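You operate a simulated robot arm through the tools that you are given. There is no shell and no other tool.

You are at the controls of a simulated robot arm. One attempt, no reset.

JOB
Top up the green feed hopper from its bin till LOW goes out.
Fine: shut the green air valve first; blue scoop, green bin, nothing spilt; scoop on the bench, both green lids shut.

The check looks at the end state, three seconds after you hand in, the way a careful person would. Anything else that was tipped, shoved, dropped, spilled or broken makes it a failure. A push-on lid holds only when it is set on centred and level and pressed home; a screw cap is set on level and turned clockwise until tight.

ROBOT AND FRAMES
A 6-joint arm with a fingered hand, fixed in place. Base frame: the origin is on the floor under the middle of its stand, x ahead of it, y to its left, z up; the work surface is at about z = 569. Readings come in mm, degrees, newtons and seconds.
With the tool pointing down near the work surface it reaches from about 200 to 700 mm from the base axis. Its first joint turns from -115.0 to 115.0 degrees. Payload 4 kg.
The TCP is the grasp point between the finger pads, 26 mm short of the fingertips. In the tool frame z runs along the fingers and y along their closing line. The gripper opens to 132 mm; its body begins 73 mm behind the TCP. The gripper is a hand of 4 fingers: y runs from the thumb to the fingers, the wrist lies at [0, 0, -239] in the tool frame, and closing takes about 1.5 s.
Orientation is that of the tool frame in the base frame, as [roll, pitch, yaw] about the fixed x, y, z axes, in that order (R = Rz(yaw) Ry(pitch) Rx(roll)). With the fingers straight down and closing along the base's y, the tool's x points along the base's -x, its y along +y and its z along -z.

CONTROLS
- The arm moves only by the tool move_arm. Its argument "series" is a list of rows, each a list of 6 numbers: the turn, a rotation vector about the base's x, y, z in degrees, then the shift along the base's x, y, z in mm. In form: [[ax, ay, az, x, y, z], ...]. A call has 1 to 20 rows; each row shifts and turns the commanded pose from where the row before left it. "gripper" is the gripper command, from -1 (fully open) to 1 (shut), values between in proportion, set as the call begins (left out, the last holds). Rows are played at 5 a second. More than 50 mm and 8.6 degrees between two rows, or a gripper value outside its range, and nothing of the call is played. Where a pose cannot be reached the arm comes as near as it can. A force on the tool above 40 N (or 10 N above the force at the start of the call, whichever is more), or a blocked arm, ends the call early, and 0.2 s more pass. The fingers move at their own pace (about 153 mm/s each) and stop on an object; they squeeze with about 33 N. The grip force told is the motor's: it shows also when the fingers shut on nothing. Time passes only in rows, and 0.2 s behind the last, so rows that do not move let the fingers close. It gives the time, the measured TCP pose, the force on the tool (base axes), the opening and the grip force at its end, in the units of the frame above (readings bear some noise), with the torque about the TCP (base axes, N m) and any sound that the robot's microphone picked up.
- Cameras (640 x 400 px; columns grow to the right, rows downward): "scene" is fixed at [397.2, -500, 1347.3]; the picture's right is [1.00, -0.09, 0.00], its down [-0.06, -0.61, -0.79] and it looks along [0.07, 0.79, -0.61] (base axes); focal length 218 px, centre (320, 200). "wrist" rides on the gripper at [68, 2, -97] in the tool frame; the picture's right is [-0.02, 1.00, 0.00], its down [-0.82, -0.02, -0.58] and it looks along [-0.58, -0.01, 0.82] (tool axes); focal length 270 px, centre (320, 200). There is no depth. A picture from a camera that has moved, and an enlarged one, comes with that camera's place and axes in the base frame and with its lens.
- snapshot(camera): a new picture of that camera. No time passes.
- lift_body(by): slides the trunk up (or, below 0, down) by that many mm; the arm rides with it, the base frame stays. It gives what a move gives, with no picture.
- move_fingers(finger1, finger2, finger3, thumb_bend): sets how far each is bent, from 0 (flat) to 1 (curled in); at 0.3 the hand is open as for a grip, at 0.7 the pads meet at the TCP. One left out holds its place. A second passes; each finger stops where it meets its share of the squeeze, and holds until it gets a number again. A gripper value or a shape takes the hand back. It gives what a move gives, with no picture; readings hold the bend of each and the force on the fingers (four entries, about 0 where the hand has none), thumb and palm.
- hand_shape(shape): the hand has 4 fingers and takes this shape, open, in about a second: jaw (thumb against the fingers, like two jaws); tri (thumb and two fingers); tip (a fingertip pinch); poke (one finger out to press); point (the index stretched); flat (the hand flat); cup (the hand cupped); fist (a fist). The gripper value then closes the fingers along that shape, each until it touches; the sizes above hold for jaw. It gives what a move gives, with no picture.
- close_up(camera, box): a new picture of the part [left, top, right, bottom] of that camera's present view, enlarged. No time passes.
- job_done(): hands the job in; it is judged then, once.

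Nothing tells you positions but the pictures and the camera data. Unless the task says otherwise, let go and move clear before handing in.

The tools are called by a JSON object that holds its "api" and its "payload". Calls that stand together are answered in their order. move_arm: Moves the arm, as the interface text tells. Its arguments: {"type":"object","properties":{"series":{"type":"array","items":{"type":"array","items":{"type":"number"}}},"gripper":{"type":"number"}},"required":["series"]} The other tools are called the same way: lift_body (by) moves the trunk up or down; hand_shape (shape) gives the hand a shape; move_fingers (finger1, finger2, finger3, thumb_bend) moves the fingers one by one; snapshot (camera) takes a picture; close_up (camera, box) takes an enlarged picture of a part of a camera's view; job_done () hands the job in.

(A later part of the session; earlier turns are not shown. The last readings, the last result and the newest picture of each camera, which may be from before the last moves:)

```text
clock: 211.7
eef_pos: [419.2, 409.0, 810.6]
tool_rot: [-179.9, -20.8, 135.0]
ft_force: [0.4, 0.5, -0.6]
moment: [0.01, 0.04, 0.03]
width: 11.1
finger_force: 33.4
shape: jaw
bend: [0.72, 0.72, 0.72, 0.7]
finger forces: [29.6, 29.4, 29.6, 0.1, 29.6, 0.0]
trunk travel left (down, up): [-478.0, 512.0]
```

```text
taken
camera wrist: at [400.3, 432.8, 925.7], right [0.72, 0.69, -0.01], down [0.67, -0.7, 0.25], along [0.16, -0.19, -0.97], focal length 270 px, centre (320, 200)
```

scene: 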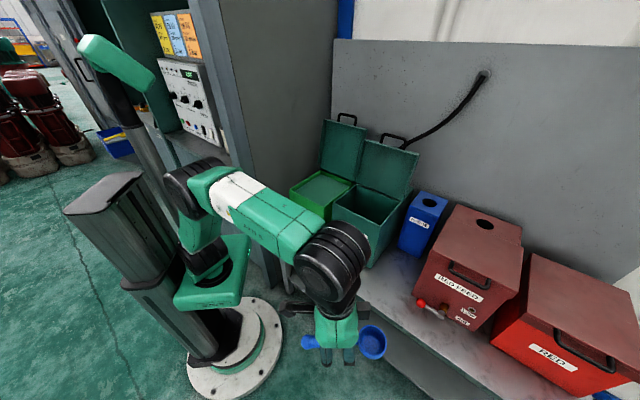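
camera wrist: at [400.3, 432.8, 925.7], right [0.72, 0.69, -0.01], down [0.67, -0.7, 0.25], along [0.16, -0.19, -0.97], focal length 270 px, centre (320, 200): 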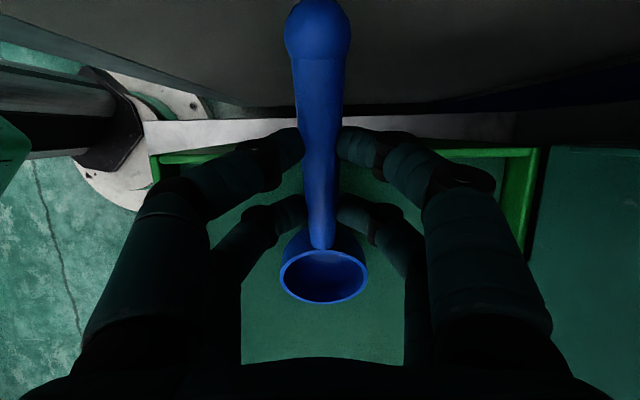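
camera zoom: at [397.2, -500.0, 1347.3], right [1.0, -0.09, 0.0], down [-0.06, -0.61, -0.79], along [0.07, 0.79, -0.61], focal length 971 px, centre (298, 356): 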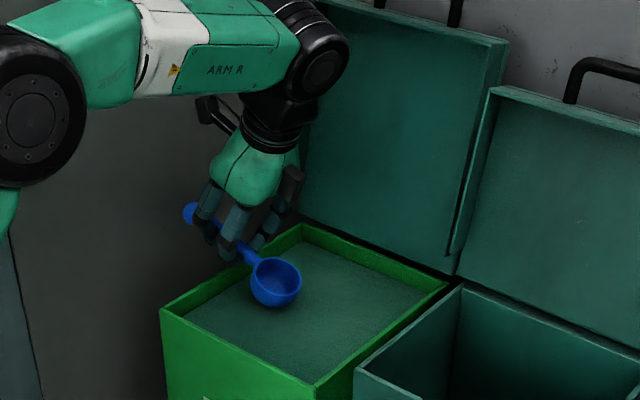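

The near fingertips would be close to the bin's left wall here, so I'll shift 28 mm right before dipping.

{"api": "move_arm", "payload": {"series": [[0, 0, 0, 10, -10, 0], [0, 0, 0, 10, -10, 0], [0, 0, 0, 0, 0, -15], [0, 0, 0, 0, 0, -15], [0, 0, 0, 0, 0, -10], [0, 0, 0, 0, 0, -10], [0, 0, 0, 0, 0, -10], [0, 0, 0, 0, 0, 0]]}}

{"api": "close_up", "payload": {"camera": "scene", "box": [280, 120, 370, 210]}}

{"api": "snapshot", "payload": {"camera": "wrist"}}

```text
clock: 213.5
eef_pos: [439.3, 394.2, 752.1]
tool_rot: [-179.8, -20.7, 134.9]
ft_force: [-0.6, 0.9, -0.2]
moment: [0.02, -0.01, -0.01]
width: 9.3
finger_force: 33.2
shape: jaw
bend: [0.74, 0.72, 0.72, 0.73]
finger forces: [0.1, 31.0, 30.8, 0.0, 0.0, 0.0]
trunk travel left (down, up): [-478.0, 512.0]
```

```text
4.44 times, centred on (325, 165) of scene
camera zoom: at [397.2, -500.0, 1347.3], right [1.0, -0.09, 0.0], down [-0.06, -0.61, -0.79], along [0.07, 0.79, -0.61], focal length 971 px, centre (298, 356)
```

zoom: 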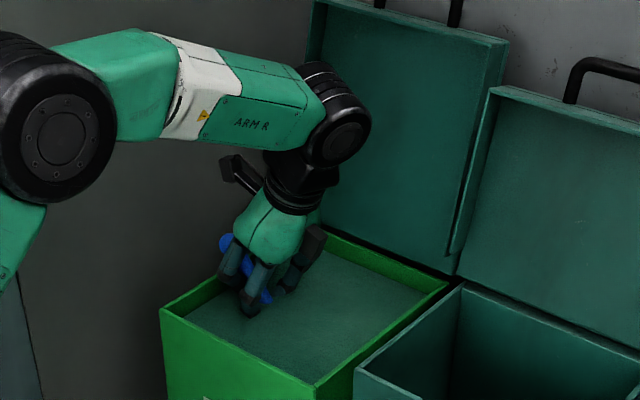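

```text
taken
camera wrist: at [420.9, 416.9, 866.6], right [0.72, 0.69, -0.01], down [0.67, -0.7, 0.25], along [0.16, -0.19, -0.97], focal length 270 px, centre (320, 200)
```

wrist: 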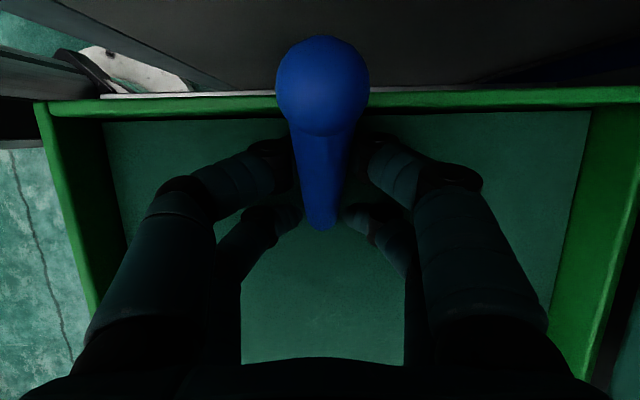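

The bowl is under the powder, but the near finger pair has lost its hold (force 0) and the knob has come up toward the palm. I'll look closely before doing anything.

{"api": "close_up", "payload": {"camera": "wrist", "box": [220, 20, 420, 260]}}

{"api": "close_up", "payload": {"camera": "scene", "box": [300, 140, 360, 200]}}

```text
1.67 times, centred on (320, 140) of wrist
camera zoom: at [420.9, 416.9, 866.6], right [0.72, 0.69, -0.01], down [0.67, -0.7, 0.25], along [0.16, -0.19, -0.97], focal length 450 px, centre (320, 300)
```

zoom: 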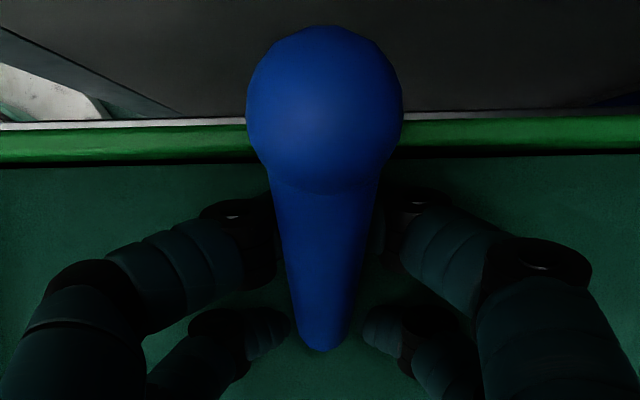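

```text
6.67 times, centred on (330, 170) of scene
camera zoom: at [397.2, -500.0, 1347.3], right [1.0, -0.09, 0.0], down [-0.06, -0.61, -0.79], along [0.07, 0.79, -0.61], focal length 1457 px, centre (253, 400)
```

zoom: 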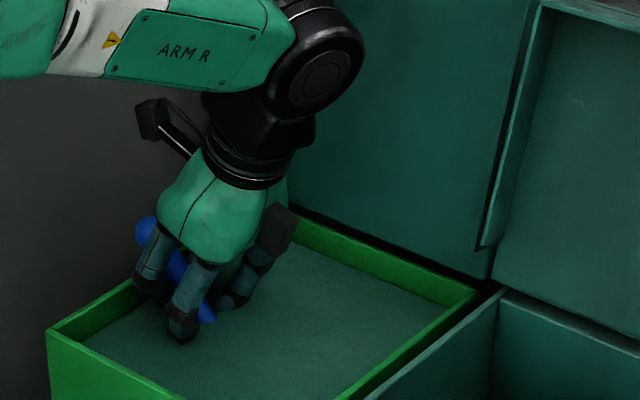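

The knob hit the bin's left rim as I went down — that is what popped it out, not the powder. I must keep the hand further right. I'll lift out of the powder and see how the scoop is sitting.

{"api": "move_arm", "payload": {"series": [[0, 0, 0, 2, -2, 5], [0, 0, 0, 3, -3, 12], [0, 0, 0, 3, -3, 20], [0, 0, 0, 3, -3, 25], [0, 0, 0, 2, -2, 25], [0, 0, 0, 0, 0, 0]]}}

{"api": "snapshot", "payload": {"camera": "wrist"}}

{"api": "close_up", "payload": {"camera": "scene", "box": [290, 120, 370, 210]}}

```text
clock: 214.9
eef_pos: [453.1, 378.5, 840.6]
tool_rot: [-179.9, -20.8, 135.0]
ft_force: [0.0, 0.3, -1.2]
moment: [0.05, 0.03, -0.01]
width: 9.3
finger_force: 33.2
shape: jaw
bend: [0.74, 0.72, 0.72, 0.73]
finger forces: [0.0, 30.8, 30.6, 0.0, 0.0, 0.0]
trunk travel left (down, up): [-478.0, 512.0]
```

```text
taken
camera wrist: at [433.6, 401.9, 954.4], right [0.72, 0.69, -0.01], down [0.67, -0.7, 0.25], along [0.16, -0.19, -0.97], focal length 270 px, centre (320, 200)
```

wrist: 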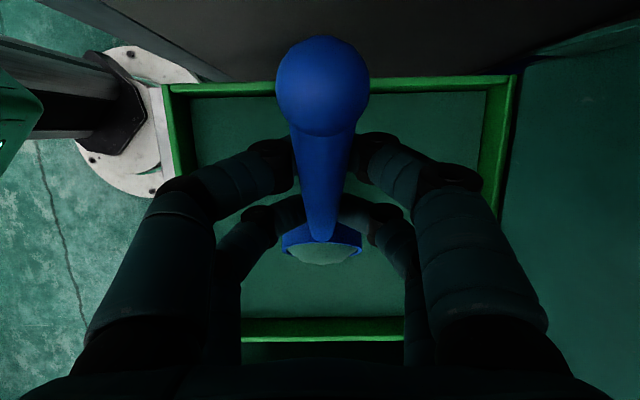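

```text
4.44 times, centred on (330, 165) of scene
camera zoom: at [397.2, -500.0, 1347.3], right [1.0, -0.09, 0.0], down [-0.06, -0.61, -0.79], along [0.07, 0.79, -0.61], focal length 971 px, centre (276, 356)
```

zoom: 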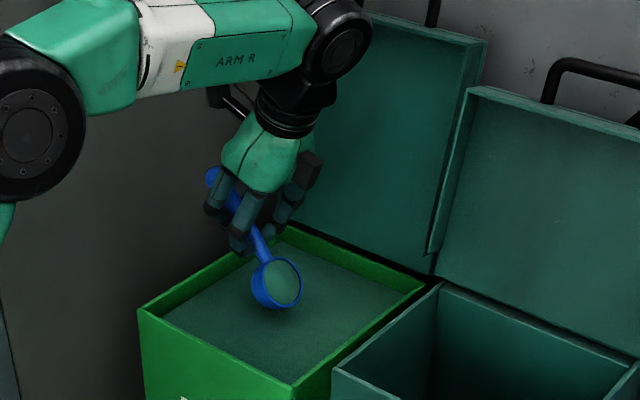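

The scoop is heaped full of powder, held by the far finger pair with the knob trapped toward the palm. I'm still over the bin, so I'll bring the bowl level slowly and see if this hold is steady.

{"api": "move_arm", "payload": {"series": [[-3.5, -3.5, 0, 0, 0, 3], [-3.5, -3.5, 0, 0, 0, 3], [-3.5, -3.5, 0, 0, 0, 3], [-3.5, -3.5, 0, 0, 0, 3], [-3.5, -3.5, 0, 0, 0, 3], [-3.5, -3.5, 0, 0, 0, 3], [0, 0, 0, 0, 0, 0]]}}

{"api": "snapshot", "payload": {"camera": "wrist"}}

{"api": "close_up", "payload": {"camera": "scene", "box": [290, 120, 370, 210]}}

```text
clock: 216.5
eef_pos: [452.7, 378.7, 858.7]
tool_rot: [-179.9, 9.1, 135.0]
ft_force: [-1.4, 0.5, -1.4]
moment: [0.03, -0.01, -0.01]
width: 9.2
finger_force: 33.2
shape: jaw
bend: [0.74, 0.72, 0.72, 0.73]
finger forces: [0.0, 30.9, 30.7, 0.0, 0.0, 0.1]
trunk travel left (down, up): [-478.0, 512.0]
```

```text
taken
camera wrist: at [396.3, 439.4, 943.7], right [0.72, 0.69, 0.0], down [0.49, -0.52, 0.7], along [0.48, -0.5, -0.72], focal length 270 px, centre (320, 200)
```

wrist: 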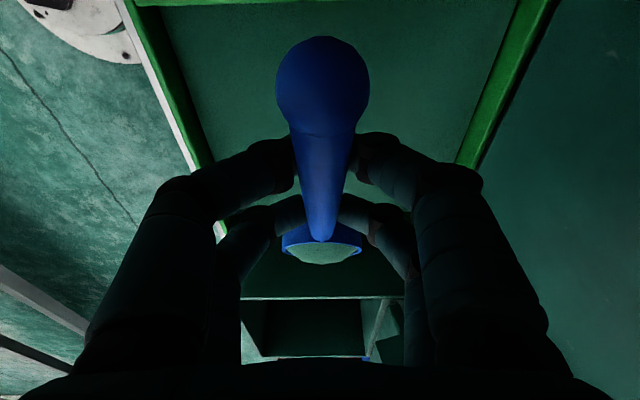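

```text
4.44 times, centred on (330, 165) of scene
camera zoom: at [397.2, -500.0, 1347.3], right [1.0, -0.09, 0.0], down [-0.06, -0.61, -0.79], along [0.07, 0.79, -0.61], focal length 971 px, centre (276, 356)
```

zoom: 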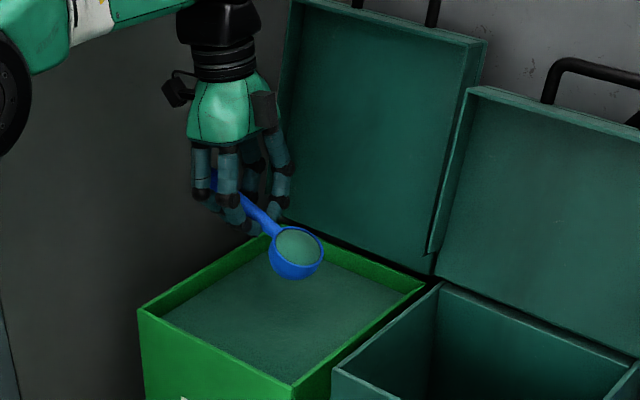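

Steady, and still full. I'll finish levelling.

{"api": "move_arm", "payload": {"series": [[-3.45, -3.45, 0, 0, 0, 2], [-3.45, -3.45, 0, 0, 0, 2], [-3.45, -3.45, 0, 0, 0, 2], [-3.45, -3.45, 0, 0, 0, 2], [0, 0, 0, 0, 0, 0]]}}

{"api": "snapshot", "payload": {"camera": "wrist"}}

{"api": "close_up", "payload": {"camera": "scene", "box": [290, 110, 370, 200]}}

```text
clock: 217.7
eef_pos: [453.2, 379.3, 866.7]
tool_rot: [-179.9, 28.4, 135.0]
ft_force: [-0.2, 0.0, -1.8]
moment: [0.04, 0.04, 0.0]
width: 9.2
finger_force: 33.2
shape: jaw
bend: [0.74, 0.72, 0.72, 0.73]
finger forces: [0.0, 31.0, 30.8, 0.1, 0.0, 0.1]
trunk travel left (down, up): [-478.0, 512.0]
```

```text
taken
camera wrist: at [379.4, 456.9, 918.4], right [0.72, 0.69, 0.01], down [0.3, -0.33, 0.9], along [0.62, -0.65, -0.44], focal length 270 px, centre (320, 200)
```

wrist: 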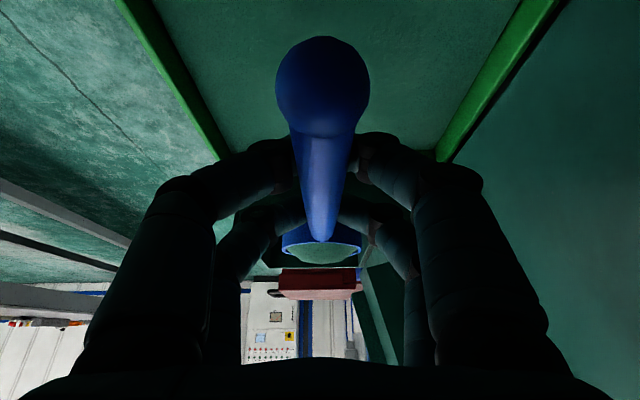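

```text
4.44 times, centred on (330, 155) of scene
camera zoom: at [397.2, -500.0, 1347.3], right [1.0, -0.09, 0.0], down [-0.06, -0.61, -0.79], along [0.07, 0.79, -0.61], focal length 971 px, centre (276, 400)
```

zoom: 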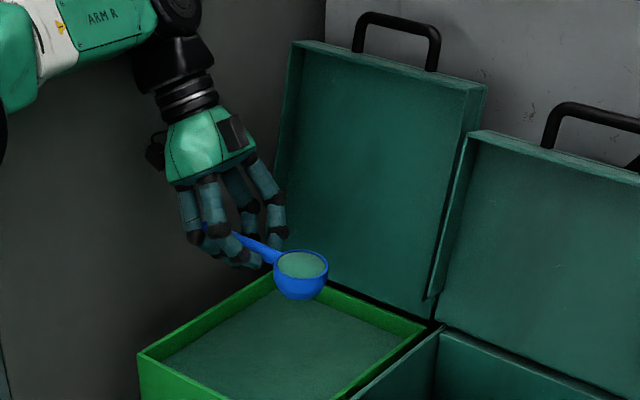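

Level and full, and the hold is rigid. I'll carry it slowly over to the hopper.

{"api": "move_arm", "payload": {"series": [[0, 0, 0, 3, -4, 4], [0, 0, 0, 8, -10, 5], [0, 0, 0, 13, -17, 5], [0, 0, 0, 15, -20, 4], [0, 0, 0, 15, -20, 3], [0, 0, 0, 15, -20, 3], [0, 0, 0, 15, -20, 2], [0, 0, 0, 15, -20, 2], [0, 0, 0, 15, -19, 0], [0, 0, 0, 13, -16, 0], [0, 0, 0, 9, -10, 0], [0, 0, 0, 5, -5, 0], [0, 0, 0, 0, 0, 0]]}}

{"api": "snapshot", "payload": {"camera": "wrist"}}

{"api": "close_up", "payload": {"camera": "scene", "box": [290, 110, 430, 220]}}

```text
clock: 220.5
eef_pos: [593.8, 197.8, 894.4]
tool_rot: [-179.9, 28.4, 134.9]
ft_force: [-0.8, 0.2, -0.4]
moment: [0.03, 0.08, -0.01]
width: 9.2
finger_force: 32.4
shape: jaw
bend: [0.74, 0.72, 0.72, 0.73]
finger forces: [0.0, 30.8, 30.4, 0.0, 0.1, 0.0]
trunk travel left (down, up): [-478.0, 512.0]
```

```text
taken
camera wrist: at [521.2, 275.6, 946.4], right [0.72, 0.69, 0.01], down [0.3, -0.33, 0.9], along [0.62, -0.65, -0.44], focal length 270 px, centre (320, 200)
```

wrist: 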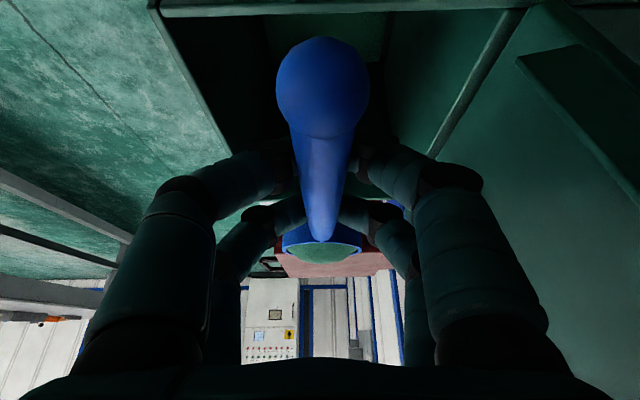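

```text
3.64 times, centred on (360, 165) of scene
camera zoom: at [397.2, -500.0, 1347.3], right [1.0, -0.09, 0.0], down [-0.06, -0.61, -0.79], along [0.07, 0.79, -0.61], focal length 794 px, centre (174, 327)
```

zoom: 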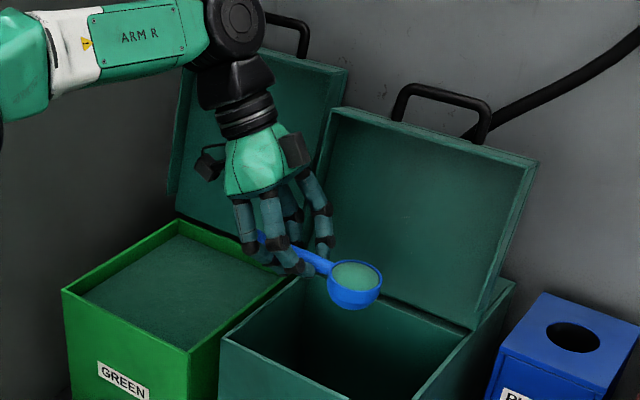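

The full scoop is over the hopper's middle. I'll pour by rolling it about its handle, in stages.

{"api": "move_arm", "payload": {"series": [[2.83, -2.83, 0, 0, 0, 2], [4.24, -4.24, 0, 0, 0, 2], [4.24, -4.24, 0, 0, 0, 2], [4.24, -4.24, 0, 0, 0, 2], [4.24, -4.24, 0, 0, 0, 2], [4.24, -4.24, 0, 0, 0, 2], [4.24, -4.24, 0, 0, 0, 2], [4.24, -4.24, 0, 0, 0, 2], [0, 0, 0, 0, 0, 0]]}}

{"api": "snapshot", "payload": {"camera": "wrist"}}

{"api": "close_up", "payload": {"camera": "scene", "box": [290, 110, 430, 220]}}

```text
clock: 222.5
eef_pos: [596.5, 197.7, 910.5]
tool_rot: [130.3, 19.4, 113.8]
ft_force: [0.3, 0.0, -1.6]
moment: [0.01, 0.04, -0.01]
width: 9.1
finger_force: 32.8
shape: jaw
bend: [0.74, 0.72, 0.72, 0.73]
finger forces: [0.0, 29.6, 30.1, 0.0, 0.0, 0.0]
trunk travel left (down, up): [-478.0, 512.0]
```

```text
taken
camera wrist: at [494.7, 248.3, 948.0], right [0.5, 0.47, 0.73], down [-0.15, -0.78, 0.61], along [0.85, -0.42, -0.32], focal length 270 px, centre (320, 200)
```

wrist: 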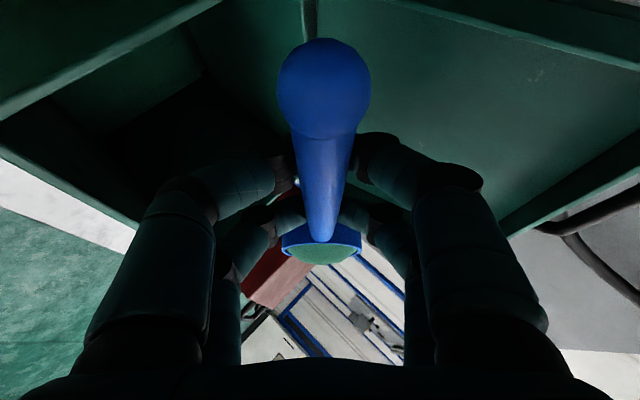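

```text
3.64 times, centred on (360, 165) of scene
camera zoom: at [397.2, -500.0, 1347.3], right [1.0, -0.09, 0.0], down [-0.06, -0.61, -0.79], along [0.07, 0.79, -0.61], focal length 794 px, centre (174, 327)
```

zoom: 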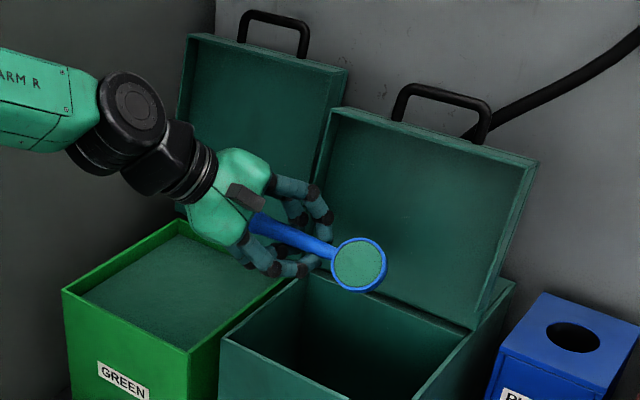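

Powder still in at 46°. Continuing the roll.

{"api": "move_arm", "payload": {"series": [[4.24, -4.24, 0, 0, 0, 1], [4.24, -4.24, 0, 0, 0, 1], [4.24, -4.24, 0, 0, 0, 1], [4.24, -4.24, 0, 0, 0, 1], [4.24, -4.24, 0, 0, 0, 1], [4.24, -4.24, 0, 0, 0, 1], [4.24, -4.24, 0, 0, 0, 1], [0, 0, 0, 0, 0, 0]]}}

{"api": "snapshot", "payload": {"camera": "wrist"}}

{"api": "close_up", "payload": {"camera": "scene", "box": [290, 110, 430, 220]}}

```text
clock: 224.3
eef_pos: [587.6, 211.8, 920.0]
tool_rot: [94.7, 2.5, 105.2]
ft_force: [0.8, 0.4, -0.4]
moment: [-0.04, 0.02, -0.02]
width: 9.4
finger_force: 32.9
shape: jaw
bend: [0.74, 0.72, 0.72, 0.73]
finger forces: [0.1, 28.2, 28.6, 0.1, 0.0, 0.0]
out of reach, approached as far as the arm can: row 3, 6, 7
trunk travel left (down, up): [-478.0, 512.0]
```

```text
taken
camera wrist: at [478.3, 253.9, 926.6], right [0.07, 0.04, 1.0], down [-0.34, -0.94, 0.06], along [0.94, -0.35, -0.06], focal length 270 px, centre (320, 200)
```

wrist: 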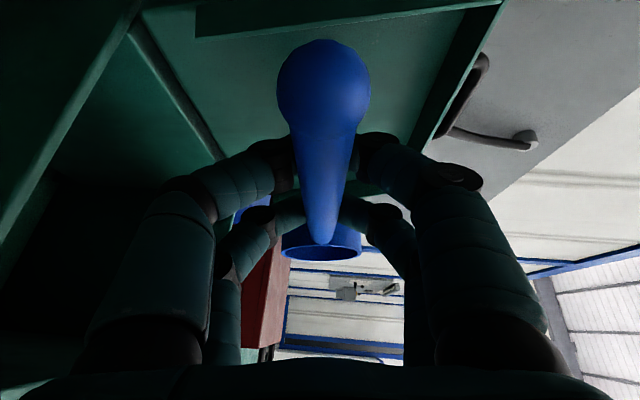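

```text
3.64 times, centred on (360, 165) of scene
camera zoom: at [397.2, -500.0, 1347.3], right [1.0, -0.09, 0.0], down [-0.06, -0.61, -0.79], along [0.07, 0.79, -0.61], focal length 794 px, centre (174, 327)
```

zoom: 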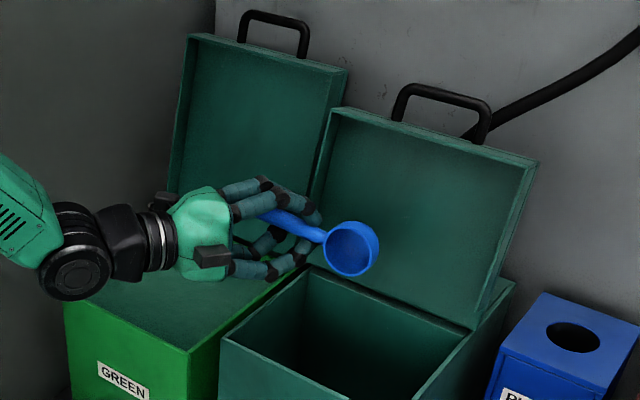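

The scoop emptied into the hopper at about 85°. I'll check the LOW lamp and the surroundings for any spill.

{"api": "close_up", "payload": {"camera": "scene", "box": [310, 160, 430, 280]}}

{"api": "close_up", "payload": {"camera": "scene", "box": [360, 170, 420, 220]}}

```text
3.33 times, centred on (370, 220) of scene
camera zoom: at [397.2, -500.0, 1347.3], right [1.0, -0.09, 0.0], down [-0.06, -0.61, -0.79], along [0.07, 0.79, -0.61], focal length 728 px, centre (153, 133)
```

zoom: 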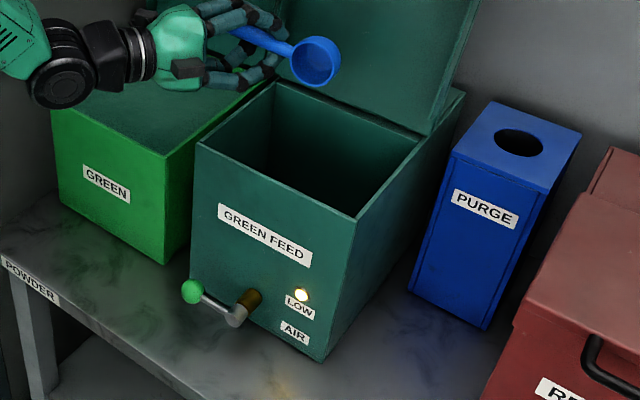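

```text
8.00 times, centred on (390, 195) of scene
camera zoom: at [397.2, -500.0, 1347.3], right [1.0, -0.09, 0.0], down [-0.06, -0.61, -0.79], along [0.07, 0.79, -0.61], focal length 1748 px, centre (-240, 240)
```

zoom: 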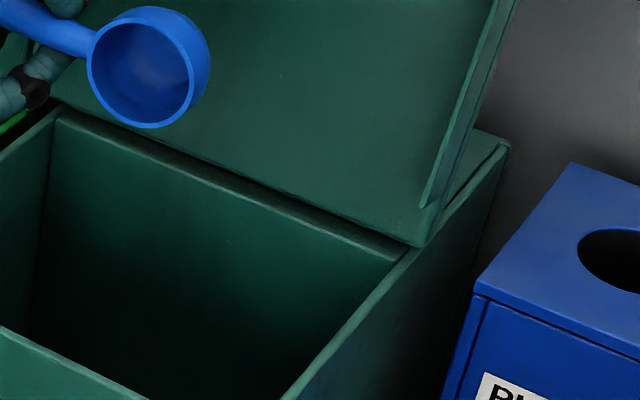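

LOW is still on, nothing spilt. I'll roll the scoop back the same way and check the hold.

{"api": "move_arm", "payload": {"series": [[-4.24, 4.24, 0, 0, 0, -1], [-4.24, 4.24, 0, 0, 0, -1], [-4.24, 4.24, 0, 0, 0, -1], [-4.24, 4.24, 0, 0, 0, -1], [-4.24, 4.24, 0, 0, 0, -1], [-4.24, 4.24, 0, 0, 0, -1], [-4.24, 4.24, 0, 0, 0, -1], [0, 0, 0, 0, 0, 0]]}}

{"api": "snapshot", "payload": {"camera": "wrist"}}

```text
clock: 226.1
eef_pos: [588.3, 211.9, 914.3]
tool_rot: [133.5, 21.0, 114.1]
ft_force: [-0.1, -0.1, -1.2]
moment: [0.02, 0.07, 0.02]
width: 9.1
finger_force: 33.1
shape: jaw
bend: [0.74, 0.72, 0.72, 0.73]
finger forces: [0.0, 27.2, 27.6, 0.0, 0.0, 0.0]
trunk travel left (down, up): [-478.0, 512.0]
```

```text
taken
camera wrist: at [489.1, 265.2, 952.3], right [0.53, 0.5, 0.69], down [-0.14, -0.75, 0.65], along [0.84, -0.44, -0.33], focal length 270 px, centre (320, 200)
```

wrist: 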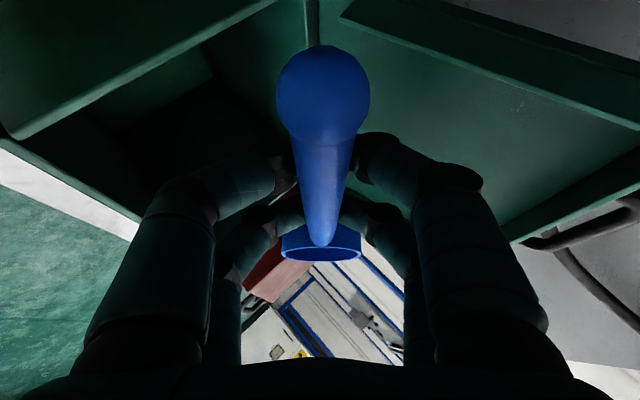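

The far pair's grip is slowly weakening with the turning (27 N). I'll take the empty scoop over to the bench now, in this attitude, to regrasp it there.

{"api": "move_arm", "payload": {"series": [[0, 0, 0, 1, -6, 0], [0, 0, 0, 2, -14, 0], [0, 0, 0, 3, -20, 0], [0, 0, 0, 3, -24, 0], [0, 0, 0, 3, -24, 0], [0, 0, 0, 3, -24, 0], [0, 0, 0, 3, -24, 0], [0, 0, 0, 3, -24, 0], [0, 0, 0, 3, -24, 0], [0, 0, 0, 3, -24, 0], [0, 0, 0, 3, -24, 0], [0, 0, 0, 2, -20, 0], [0, 0, 0, 1, -12, 0], [0, 0, 0, 0, -5, 0], [0, 0, 0, 0, 0, 0]]}}

{"api": "snapshot", "payload": {"camera": "wrist"}}

{"api": "snapshot", "payload": {"camera": "scene"}}

```text
clock: 229.3
eef_pos: [623.0, -58.6, 914.8]
tool_rot: [133.3, 21.1, 114.1]
ft_force: [-0.1, 0.0, -1.7]
moment: [0.04, 0.01, 0.0]
width: 8.9
finger_force: 33.2
shape: jaw
bend: [0.74, 0.72, 0.72, 0.73]
finger forces: [0.1, 27.3, 27.3, 0.1, 0.1, 0.0]
trunk travel left (down, up): [-478.0, 512.0]
```

```text
taken
camera wrist: at [523.7, -5.3, 952.1], right [0.53, 0.5, 0.69], down [-0.14, -0.75, 0.65], along [0.84, -0.44, -0.33], focal length 270 px, centre (320, 200)
```

wrist: 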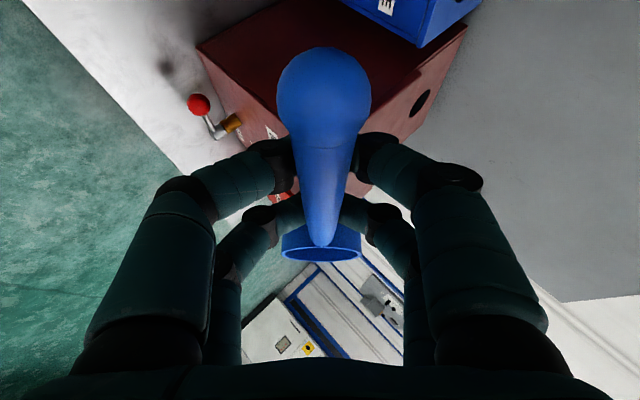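

```text
taken
```

scene: 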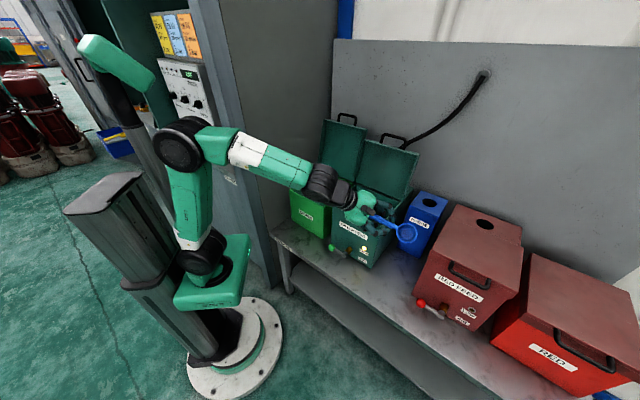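

{"api": "move_arm", "payload": {"series": [[0, 0, 0, 0, 0, -15], [0, 0, 0, 0, 0, -30], [0, 0, 0, 0, 0, -35], [0, 0, 0, 0, 0, -35], [0, 0, 0, 0, 0, -35], [0, 0, 0, 0, 0, -30], [0, 0, 0, 0, 0, -20], [0, 0, 0, 0, 0, -10], [0, 0, 0, 0, 0, 0]]}}

{"api": "move_arm", "payload": {"series": [[-3.5, 3.5, 0, 0, 0, 0], [-3.5, 3.5, 0, 0, 0, 0], [-3.5, 3.5, 0, 0, 0, 0], [-3.5, 3.5, 0, 0, 0, 0], [-3.5, 3.5, 0, 0, 0, 0], [-3.5, 3.5, 0, 0, 0, 0], [-3.5, 3.5, 0, 0, 0, 0], [-3.5, 3.5, 0, 0, 0, 0], [-3.5, 3.5, 0, 0, 0, 0], [0, 0, 0, 0, 0, 0]]}}

{"api": "snapshot", "payload": {"camera": "wrist"}}

{"api": "close_up", "payload": {"camera": "scene", "box": [340, 190, 450, 310]}}

```text
clock: 231.3
eef_pos: [634.8, -74.4, 732.2]
tool_rot: [133.7, 20.6, 114.4]
ft_force: [-1.0, 0.1, -0.8]
moment: [0.0, 0.05, 0.01]
width: 9.2
finger_force: 33.3
shape: jaw
bend: [0.74, 0.72, 0.72, 0.73]
finger forces: [0.0, 26.7, 27.0, 0.0, 0.1, 0.0]
out of reach, approached as far as the arm can: row 6, 7, 8
trunk travel left (down, up): [-478.0, 512.0]
```

```text
clock: 233.5
eef_pos: [632.1, -64.4, 728.3]
tool_rot: [171.7, 26.9, 131.5]
ft_force: [0.2, -0.2, -1.5]
moment: [0.0, 0.05, -0.04]
width: 9.1
finger_force: 32.9
shape: jaw
bend: [0.74, 0.72, 0.72, 0.73]
finger forces: [0.0, 26.6, 26.7, 0.0, 0.0, 0.0]
out of reach, approached as far as the arm can: row 3, 4, 5
trunk travel left (down, up): [-478.0, 512.0]
```

```text
taken
camera wrist: at [554.0, 7.5, 782.2], right [0.71, 0.69, 0.14], down [0.24, -0.42, 0.88], along [0.66, -0.59, -0.46], focal length 270 px, centre (320, 200)
```

wrist: 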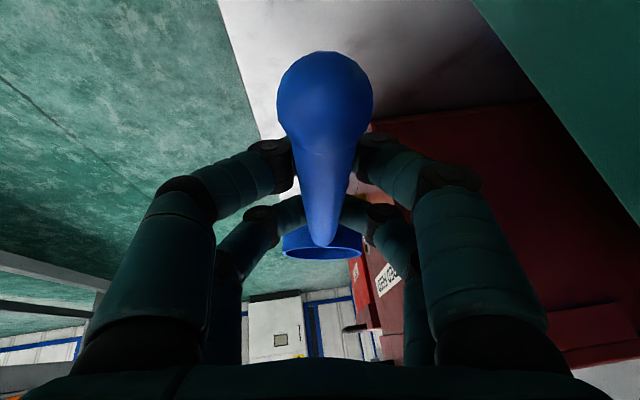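

```text
3.33 times, centred on (395, 250) of scene
camera zoom: at [397.2, -500.0, 1347.3], right [1.0, -0.09, 0.0], down [-0.06, -0.61, -0.79], along [0.07, 0.79, -0.61], focal length 728 px, centre (70, 33)
```

zoom: 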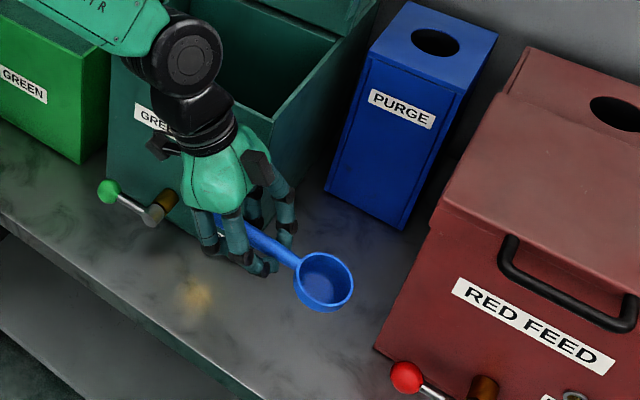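

{"api": "move_arm", "payload": {"series": [[-2.9, 2.9, 0, 5, -5, 0], [-2.9, 2.9, 0, 5, -5, -5], [0, 0, 0, 4, -4, -20], [0, 0, 0, 0, 0, -25], [0, 0, 0, 0, 0, -25], [0, 0, 0, 0, 0, -20], [0, 0, 0, 0, 0, -15], [0, 0, 0, 0, 0, 0]]}}

{"api": "snapshot", "payload": {"camera": "wrist"}}

{"api": "close_up", "payload": {"camera": "scene", "box": [340, 210, 450, 310]}}

```text
clock: 235.3
eef_pos: [645.1, -75.5, 616.7]
tool_rot: [-179.1, 27.1, 135.6]
ft_force: [-0.2, 0.6, -0.1]
moment: [0.0, 0.03, -0.01]
width: 9.0
finger_force: 33.3
shape: jaw
bend: [0.74, 0.72, 0.72, 0.73]
finger forces: [0.0, 26.1, 26.3, 0.0, 0.0, 0.0]
trunk travel left (down, up): [-478.0, 512.0]
```

```text
taken
camera wrist: at [573.3, 1.4, 672.3], right [0.72, 0.69, 0.0], down [0.32, -0.33, 0.89], along [0.61, -0.64, -0.46], focal length 270 px, centre (320, 200)
```

wrist: 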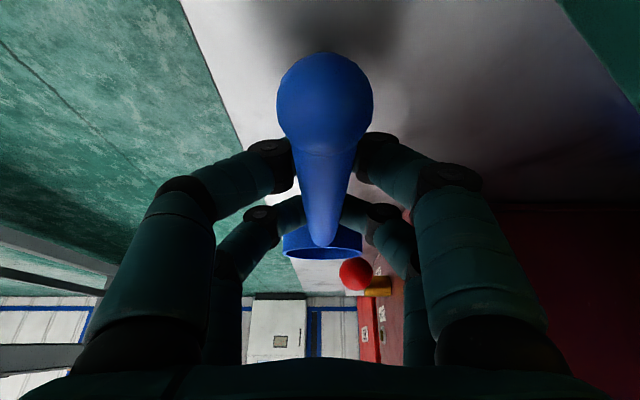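

```text
4.00 times, centred on (395, 260) of scene
camera zoom: at [397.2, -500.0, 1347.3], right [1.0, -0.09, 0.0], down [-0.06, -0.61, -0.79], along [0.07, 0.79, -0.61], focal length 874 px, centre (20, -40)
```

zoom: 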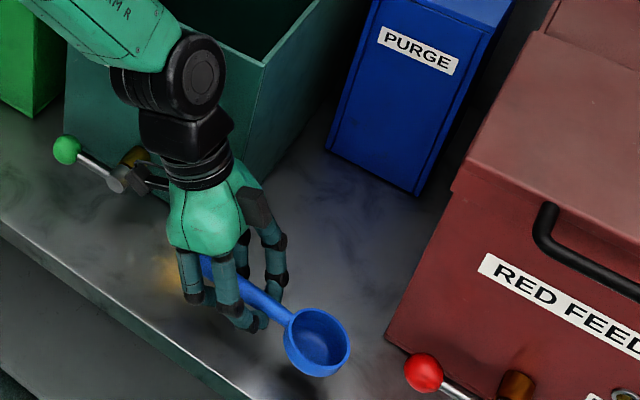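

{"api": "move_arm", "payload": {"series": [[0, 0, 0, 0, 0, -4], [0, 0, 0, 0, 0, -4], [0, 0, 0, 0, 0, -3], [0, 0, 0, 0, 0, -2], [0, 0, 0, 0, 0, 0]]}}

{"api": "snapshot", "payload": {"camera": "wrist"}}

{"api": "close_up", "payload": {"camera": "scene", "box": [340, 210, 450, 310]}}

```text
clock: 236.5
eef_pos: [646.5, -77.6, 603.9]
tool_rot: [-179.1, 27.0, 135.5]
ft_force: [0.3, 0.2, -0.1]
moment: [-0.02, 0.08, -0.01]
width: 8.7
finger_force: 32.9
shape: jaw
bend: [0.74, 0.72, 0.72, 0.73]
finger forces: [0.0, 26.1, 26.3, 0.1, 0.0, 0.0]
trunk travel left (down, up): [-478.0, 512.0]
```

```text
taken
camera wrist: at [573.9, -0.3, 659.2], right [0.72, 0.69, 0.0], down [0.32, -0.33, 0.89], along [0.61, -0.64, -0.46], focal length 270 px, centre (320, 200)
```

wrist: 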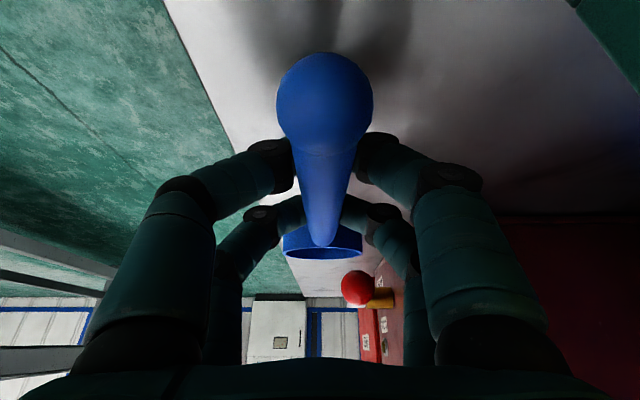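

```text
4.00 times, centred on (395, 260) of scene
camera zoom: at [397.2, -500.0, 1347.3], right [1.0, -0.09, 0.0], down [-0.06, -0.61, -0.79], along [0.07, 0.79, -0.61], focal length 874 px, centre (20, -40)
```

zoom: 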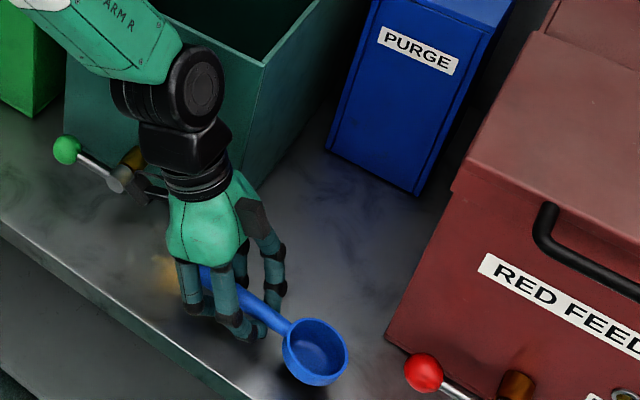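

{"api": "move_arm", "payload": {"series": [[0, 0, 0, 0, 0, -3], [0, 0, 0, 0, 0, -3], [0, 0, 0, 0, 0, -2], [0, 0, 0, 0, 0, 0]]}}

```text
clock: 237.5
eef_pos: [645.5, -78.0, 595.9]
tool_rot: [-179.0, 26.9, 135.7]
ft_force: [-0.1, 0.1, -1.8]
moment: [0.02, 0.01, 0.04]
width: 9.2
finger_force: 33.1
shape: jaw
bend: [0.74, 0.72, 0.72, 0.73]
finger forces: [0.0, 26.1, 26.3, 0.0, 0.0, 0.0]
trunk travel left (down, up): [-478.0, 512.0]
```

{"api": "move_arm", "payload": {"series": [[0, 0, 0, 0, 0, -2], [0, 0, 0, 0, 0, -2], [0, 0, 0, 0, 0, -1.5], [0, 0, 0, 0, 0, 0]]}}

{"api": "snapshot", "payload": {"camera": "wrist"}}

```text
clock: 238.5
eef_pos: [644.3, -76.7, 591.5]
tool_rot: [-179.1, 27.1, 135.6]
ft_force: [-0.8, -0.3, 4.4]
moment: [0.04, 0.04, 0.01]
width: 9.0
finger_force: 33.1
shape: jaw
bend: [0.74, 0.72, 0.72, 0.73]
finger forces: [0.1, 26.1, 26.3, 0.1, 0.0, 0.1]
trunk travel left (down, up): [-478.0, 512.0]
```

```text
taken
camera wrist: at [573.0, -0.3, 646.2], right [0.72, 0.69, 0.0], down [0.32, -0.33, 0.89], along [0.61, -0.64, -0.46], focal length 270 px, centre (320, 200)
```

wrist: 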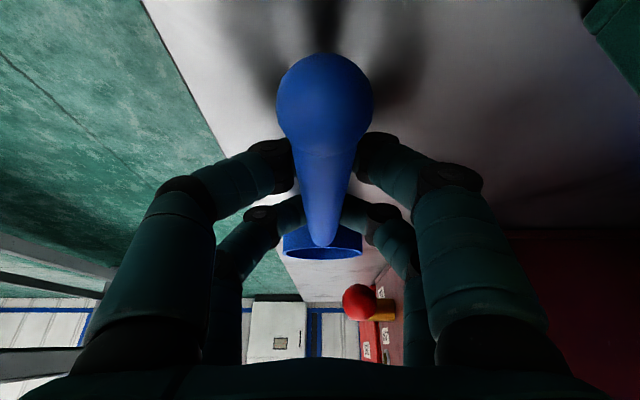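

Contact with the bench. I'll open, then lift clear and re-align for the good grasp.

{"api": "move_arm", "payload": {"series": [[0, 0, 0, 0, 0, 0], [0, 0, 0, 0, 0, 0], [0, 0, 0, 0, 0, 0], [0, 0, 0, 0, 0, 0]], "gripper": 0.1}}

{"api": "snapshot", "payload": {"camera": "wrist"}}

{"api": "close_up", "payload": {"camera": "scene", "box": [340, 210, 450, 310]}}

```text
clock: 239.5
eef_pos: [644.6, -76.9, 592.6]
tool_rot: [-179.2, 27.2, 135.6]
ft_force: [-0.4, -1.9, 19.2]
moment: [0.04, 0.1, -0.08]
width: 55.3
finger_force: 0.0
shape: jaw
bend: [0.76, 0.73, 0.73, 0.71]
finger forces: [11.9, 0.0, 0.1, 0.0, 7.3, 0.0]
trunk travel left (down, up): [-478.0, 512.0]
```

```text
taken
camera wrist: at [572.8, -0.6, 647.5], right [0.72, 0.69, 0.0], down [0.32, -0.33, 0.89], along [0.61, -0.64, -0.46], focal length 270 px, centre (320, 200)
```

wrist: 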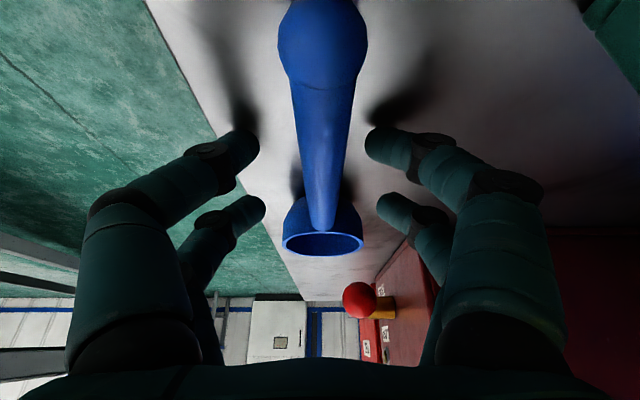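

```text
4.00 times, centred on (395, 260) of scene
camera zoom: at [397.2, -500.0, 1347.3], right [1.0, -0.09, 0.0], down [-0.06, -0.61, -0.79], along [0.07, 0.79, -0.61], focal length 874 px, centre (20, -40)
```

zoom: 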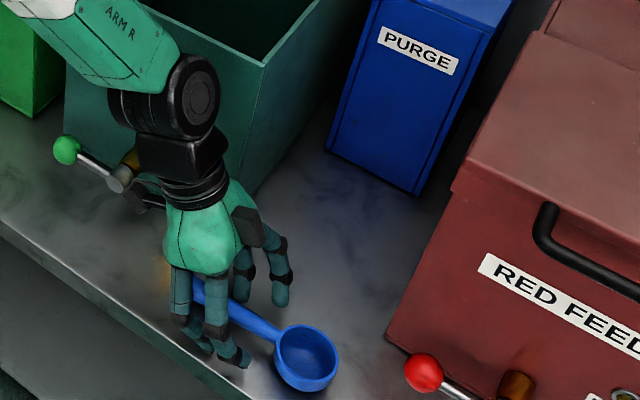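

The scoop is standing level on the bench. I'll rise, bring the hand upright (4° tilt) and line up again.

{"api": "move_arm", "payload": {"series": [[0, 0, 0, 0, 0, 12], [0, 0, 0, 0, 0, 25], [5.4, 5.4, 0, 0, 0, 10], [5.4, 5.4, 0, 0, 0, 0], [5.4, 5.4, 0, 0, 0, 0], [0, 0, 0, 0, 0, 0]], "gripper": 0.242}}

{"api": "snapshot", "payload": {"camera": "wrist"}}

```text
clock: 240.9
eef_pos: [646.3, -77.7, 644.1]
tool_rot: [-179.8, 4.8, 135.6]
ft_force: [9.1, -6.9, 36.0]
moment: [-1.73, -1.8, 0.01]
width: 4.5
finger_force: 33.1
shape: jaw
bend: [0.73, 0.61, 0.62, 0.73]
finger forces: [40.1, 60.8, 67.7, 0.0, 26.1, 0.0]
trunk travel left (down, up): [-478.0, 512.0]
```

```text
taken
camera wrist: at [595.4, -22.2, 734.4], right [0.72, 0.7, 0.0], down [0.53, -0.55, 0.64], along [0.45, -0.46, -0.77], focal length 270 px, centre (320, 200)
```

wrist: 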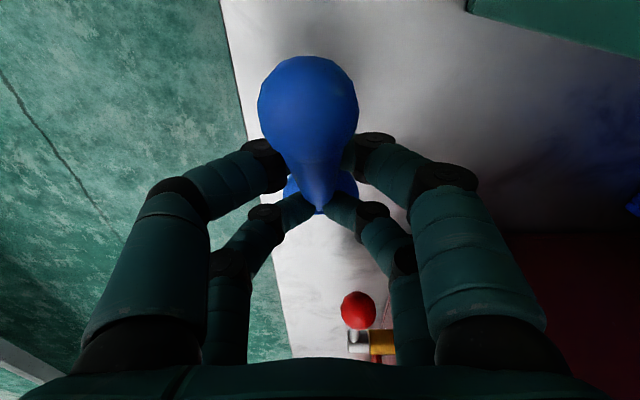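

The fingers unexpectedly closed on the scoop again while rising. I'll open them right here and look.

{"api": "move_arm", "payload": {"series": [[0, 0, 0, 0, 0, 0], [0, 0, 0, 0, 0, 0], [0, 0, 0, 0, 0, 0], [0, 0, 0, 0, 0, 0]], "gripper": -0.1}}

{"api": "snapshot", "payload": {"camera": "wrist"}}

{"api": "close_up", "payload": {"camera": "scene", "box": [340, 210, 450, 310]}}

```text
clock: 241.9
eef_pos: [646.2, -77.9, 637.1]
tool_rot: [-179.2, 4.0, 135.6]
ft_force: [-0.3, -0.6, -0.5]
moment: [0.02, 0.03, -0.02]
width: 72.0
finger_force: 0.0
shape: jaw
bend: [0.72, 0.72, 0.72, 0.7]
finger forces: [0.0, 0.1, 0.0, 0.1, 0.0, 0.0]
trunk travel left (down, up): [-478.0, 512.0]
```

```text
taken
camera wrist: at [595.1, -21.4, 728.7], right [0.72, 0.7, -0.01], down [0.54, -0.55, 0.63], along [0.43, -0.46, -0.77], focal length 270 px, centre (320, 200)
```

wrist: 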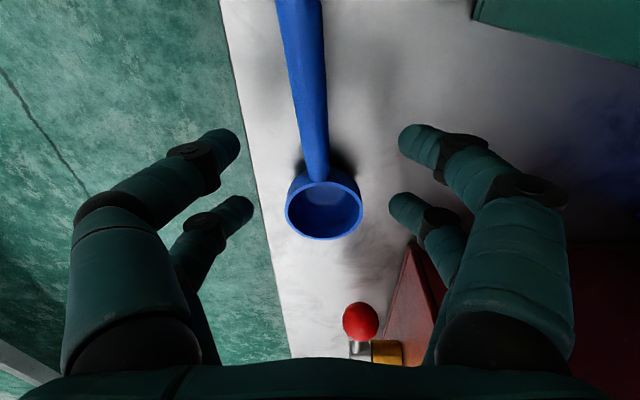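

```text
4.00 times, centred on (395, 260) of scene
camera zoom: at [397.2, -500.0, 1347.3], right [1.0, -0.09, 0.0], down [-0.06, -0.61, -0.79], along [0.07, 0.79, -0.61], focal length 874 px, centre (20, -40)
```

zoom: 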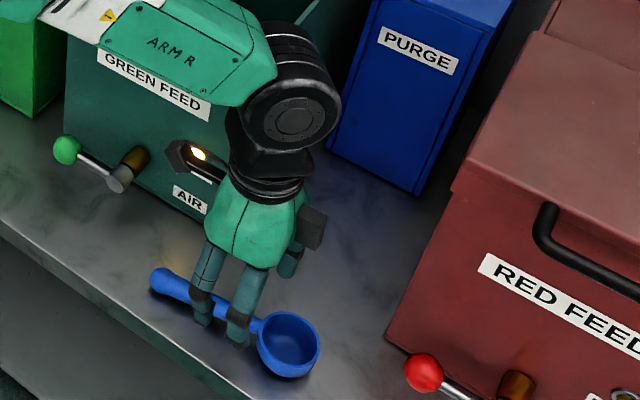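

The scoop lies level on the bench. I'll line up: shift 25 mm toward the knob, yaw +5.5°.

{"api": "move_arm", "payload": {"series": [[0, 0, 2.7, -10.3, 7.3, 3], [0, 0, 2.7, -10.4, 7.3, 0], [0, 0, 0, 0, 0, 0], [0, 0, 0, 0, 0, 0]], "gripper": 0.242}}

{"api": "snapshot", "payload": {"camera": "wrist"}}

```text
clock: 242.9
eef_pos: [626.7, -62.7, 642.2]
tool_rot: [-179.3, 4.1, 141.0]
ft_force: [1.0, -0.2, 0.3]
moment: [0.0, 0.04, 0.0]
width: 50.5
finger_force: 0.1
shape: jaw
bend: [0.73, 0.73, 0.73, 0.7]
finger forces: [0.0, 0.0, 0.1, 0.1, 0.1, 0.0]
trunk travel left (down, up): [-478.0, 512.0]
```

```text
taken
camera wrist: at [569.9, -11.7, 733.6], right [0.65, 0.76, -0.01], down [0.59, -0.5, 0.64], along [0.48, -0.42, -0.77], focal length 270 px, centre (320, 200)
```

wrist: 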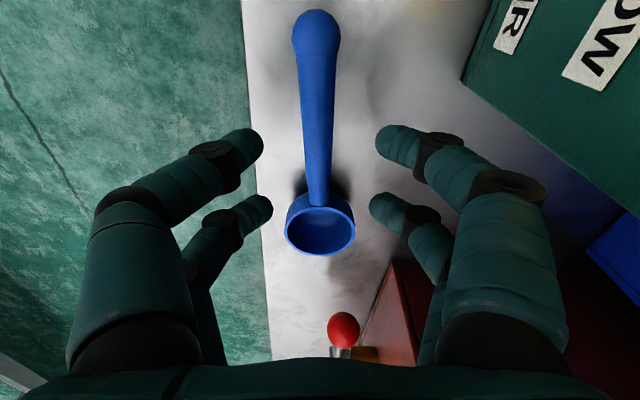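

{"api": "move_arm", "payload": {"series": [[0, 0, 0, 0, 0, -18], [0, 0, 0, 0, 0, -15], [0, 0, 0, 0, 0, -10], [0, 0, 0, 0, 0, 0]]}}

{"api": "snapshot", "payload": {"camera": "wrist"}}

```text
clock: 243.9
eef_pos: [624.8, -64.3, 599.6]
tool_rot: [-179.3, 4.1, 141.0]
ft_force: [0.2, -0.1, 0.0]
moment: [-0.02, 0.03, -0.03]
width: 50.6
finger_force: 0.1
shape: jaw
bend: [0.73, 0.73, 0.73, 0.7]
finger forces: [0.0, 0.0, 0.1, 0.0, 0.0, 0.0]
trunk travel left (down, up): [-478.0, 512.0]
```

```text
taken
camera wrist: at [568.4, -12.2, 690.2], right [0.65, 0.76, -0.01], down [0.59, -0.5, 0.64], along [0.48, -0.42, -0.77], focal length 270 px, centre (320, 200)
```

wrist: 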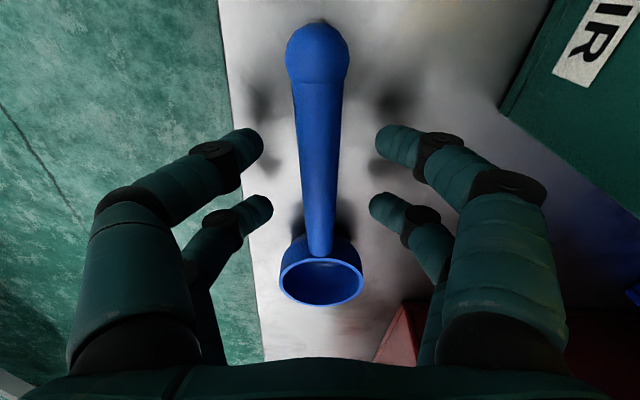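

Nearly the same view as my best grasp; I'll go 2 mm lower and 5 mm toward the bowl, then close.

{"api": "move_arm", "payload": {"series": [[0, 0, 0, 3.9, -3.1, -2], [0, 0, 0, 0, 0, 0]]}}

{"api": "move_arm", "payload": {"series": [[0, 0, 0, 0, 0, 0], [0, 0, 0, 0, 0, 0], [0, 0, 0, 0, 0, 0], [0, 0, 0, 0, 0, 0], [0, 0, 0, 0, 0, 0], [0, 0, 0, 0, 0, 0], [0, 0, 0, 0, 0, 0], [0, 0, 0, 0, 0, 0]], "gripper": 1}}

{"api": "snapshot", "payload": {"camera": "wrist"}}

```text
clock: 244.5
eef_pos: [628.4, -67.1, 596.6]
tool_rot: [-179.2, 4.2, 140.9]
ft_force: [-0.2, -0.3, -0.7]
moment: [0.0, -0.01, -0.01]
width: 50.8
finger_force: 0.1
shape: jaw
bend: [0.73, 0.73, 0.73, 0.7]
finger forces: [0.0, 0.1, 0.0, 0.0, 0.1, 0.0]
trunk travel left (down, up): [-478.0, 512.0]
```

```text
clock: 246.3
eef_pos: [627.7, -66.9, 596.1]
tool_rot: [-179.3, 4.1, 141.0]
ft_force: [0.7, 1.1, -1.3]
moment: [0.02, 0.01, 0.0]
width: 10.9
finger_force: 32.9
shape: jaw
bend: [0.72, 0.72, 0.72, 0.7]
finger forces: [29.6, 28.7, 28.5, 0.0, 29.8, 0.1]
trunk travel left (down, up): [-478.0, 512.0]
```

```text
taken
camera wrist: at [572.3, -15.9, 687.7], right [0.65, 0.76, -0.01], down [0.59, -0.5, 0.64], along [0.48, -0.42, -0.77], focal length 270 px, centre (320, 200)
```

wrist: 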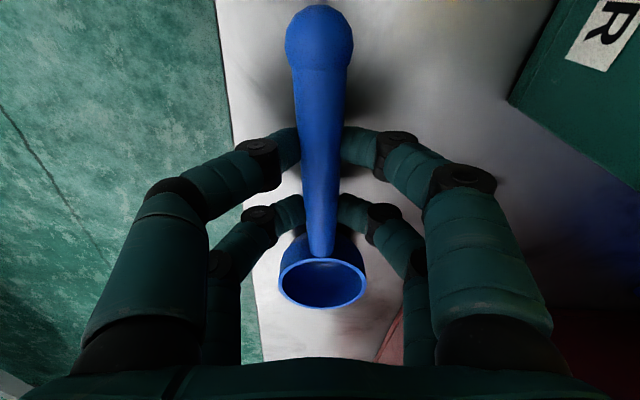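

Forces 28.5–29.8 N; raising 2 mm should bring them nearer the ideal. I'll open, adjust and close once more.

{"api": "move_arm", "payload": {"series": [[0, 0, 0, 0, 0, 0], [0, 0, 0, 0, 0, 0], [0, 0, 0, 0, 0, 0], [-0.7, -0.8, 0, 0, 0, 2], [0, 0, 0, 0, 0, 0]], "gripper": 0.242}}

{"api": "move_arm", "payload": {"series": [[0, 0, 0, 0, 0, 0], [0, 0, 0, 0, 0, 0], [0, 0, 0, 0, 0, 0], [0, 0, 0, 0, 0, 0], [0, 0, 0, 0, 0, 0], [0, 0, 0, 0, 0, 0], [0, 0, 0, 0, 0, 0], [0, 0, 0, 0, 0, 0]], "gripper": 1}}

{"api": "snapshot", "payload": {"camera": "wrist"}}

```text
clock: 247.5
eef_pos: [627.8, -66.4, 597.5]
tool_rot: [-179.3, 5.2, 141.0]
ft_force: [0.0, 1.6, -0.1]
moment: [0.01, -0.03, 0.04]
width: 49.7
finger_force: 0.1
shape: jaw
bend: [0.74, 0.74, 0.74, 0.7]
finger forces: [0.0, 0.1, 0.0, 0.0, 0.0, 0.0]
trunk travel left (down, up): [-478.0, 512.0]
```

```text
clock: 249.3
eef_pos: [627.6, -68.3, 597.8]
tool_rot: [-179.3, 5.2, 141.0]
ft_force: [0.3, -0.2, 0.3]
moment: [0.04, 0.05, 0.02]
width: 12.0
finger_force: 32.9
shape: jaw
bend: [0.72, 0.72, 0.72, 0.7]
finger forces: [29.7, 29.6, 29.4, 0.1, 29.8, 0.0]
trunk travel left (down, up): [-478.0, 512.0]
```

```text
taken
camera wrist: at [570.7, -14.6, 688.1], right [0.65, 0.76, -0.01], down [0.58, -0.49, 0.65], along [0.49, -0.43, -0.76], focal length 270 px, centre (320, 200)
```

wrist: 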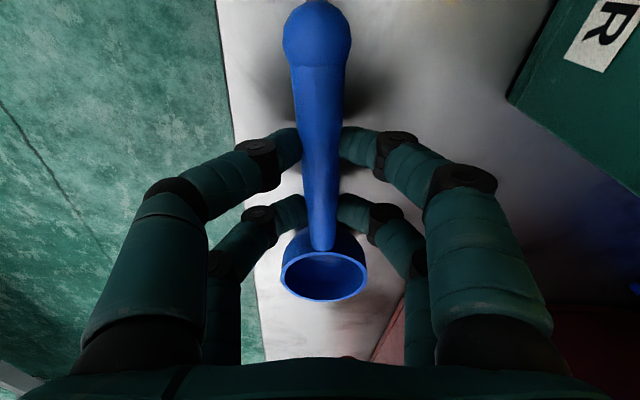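

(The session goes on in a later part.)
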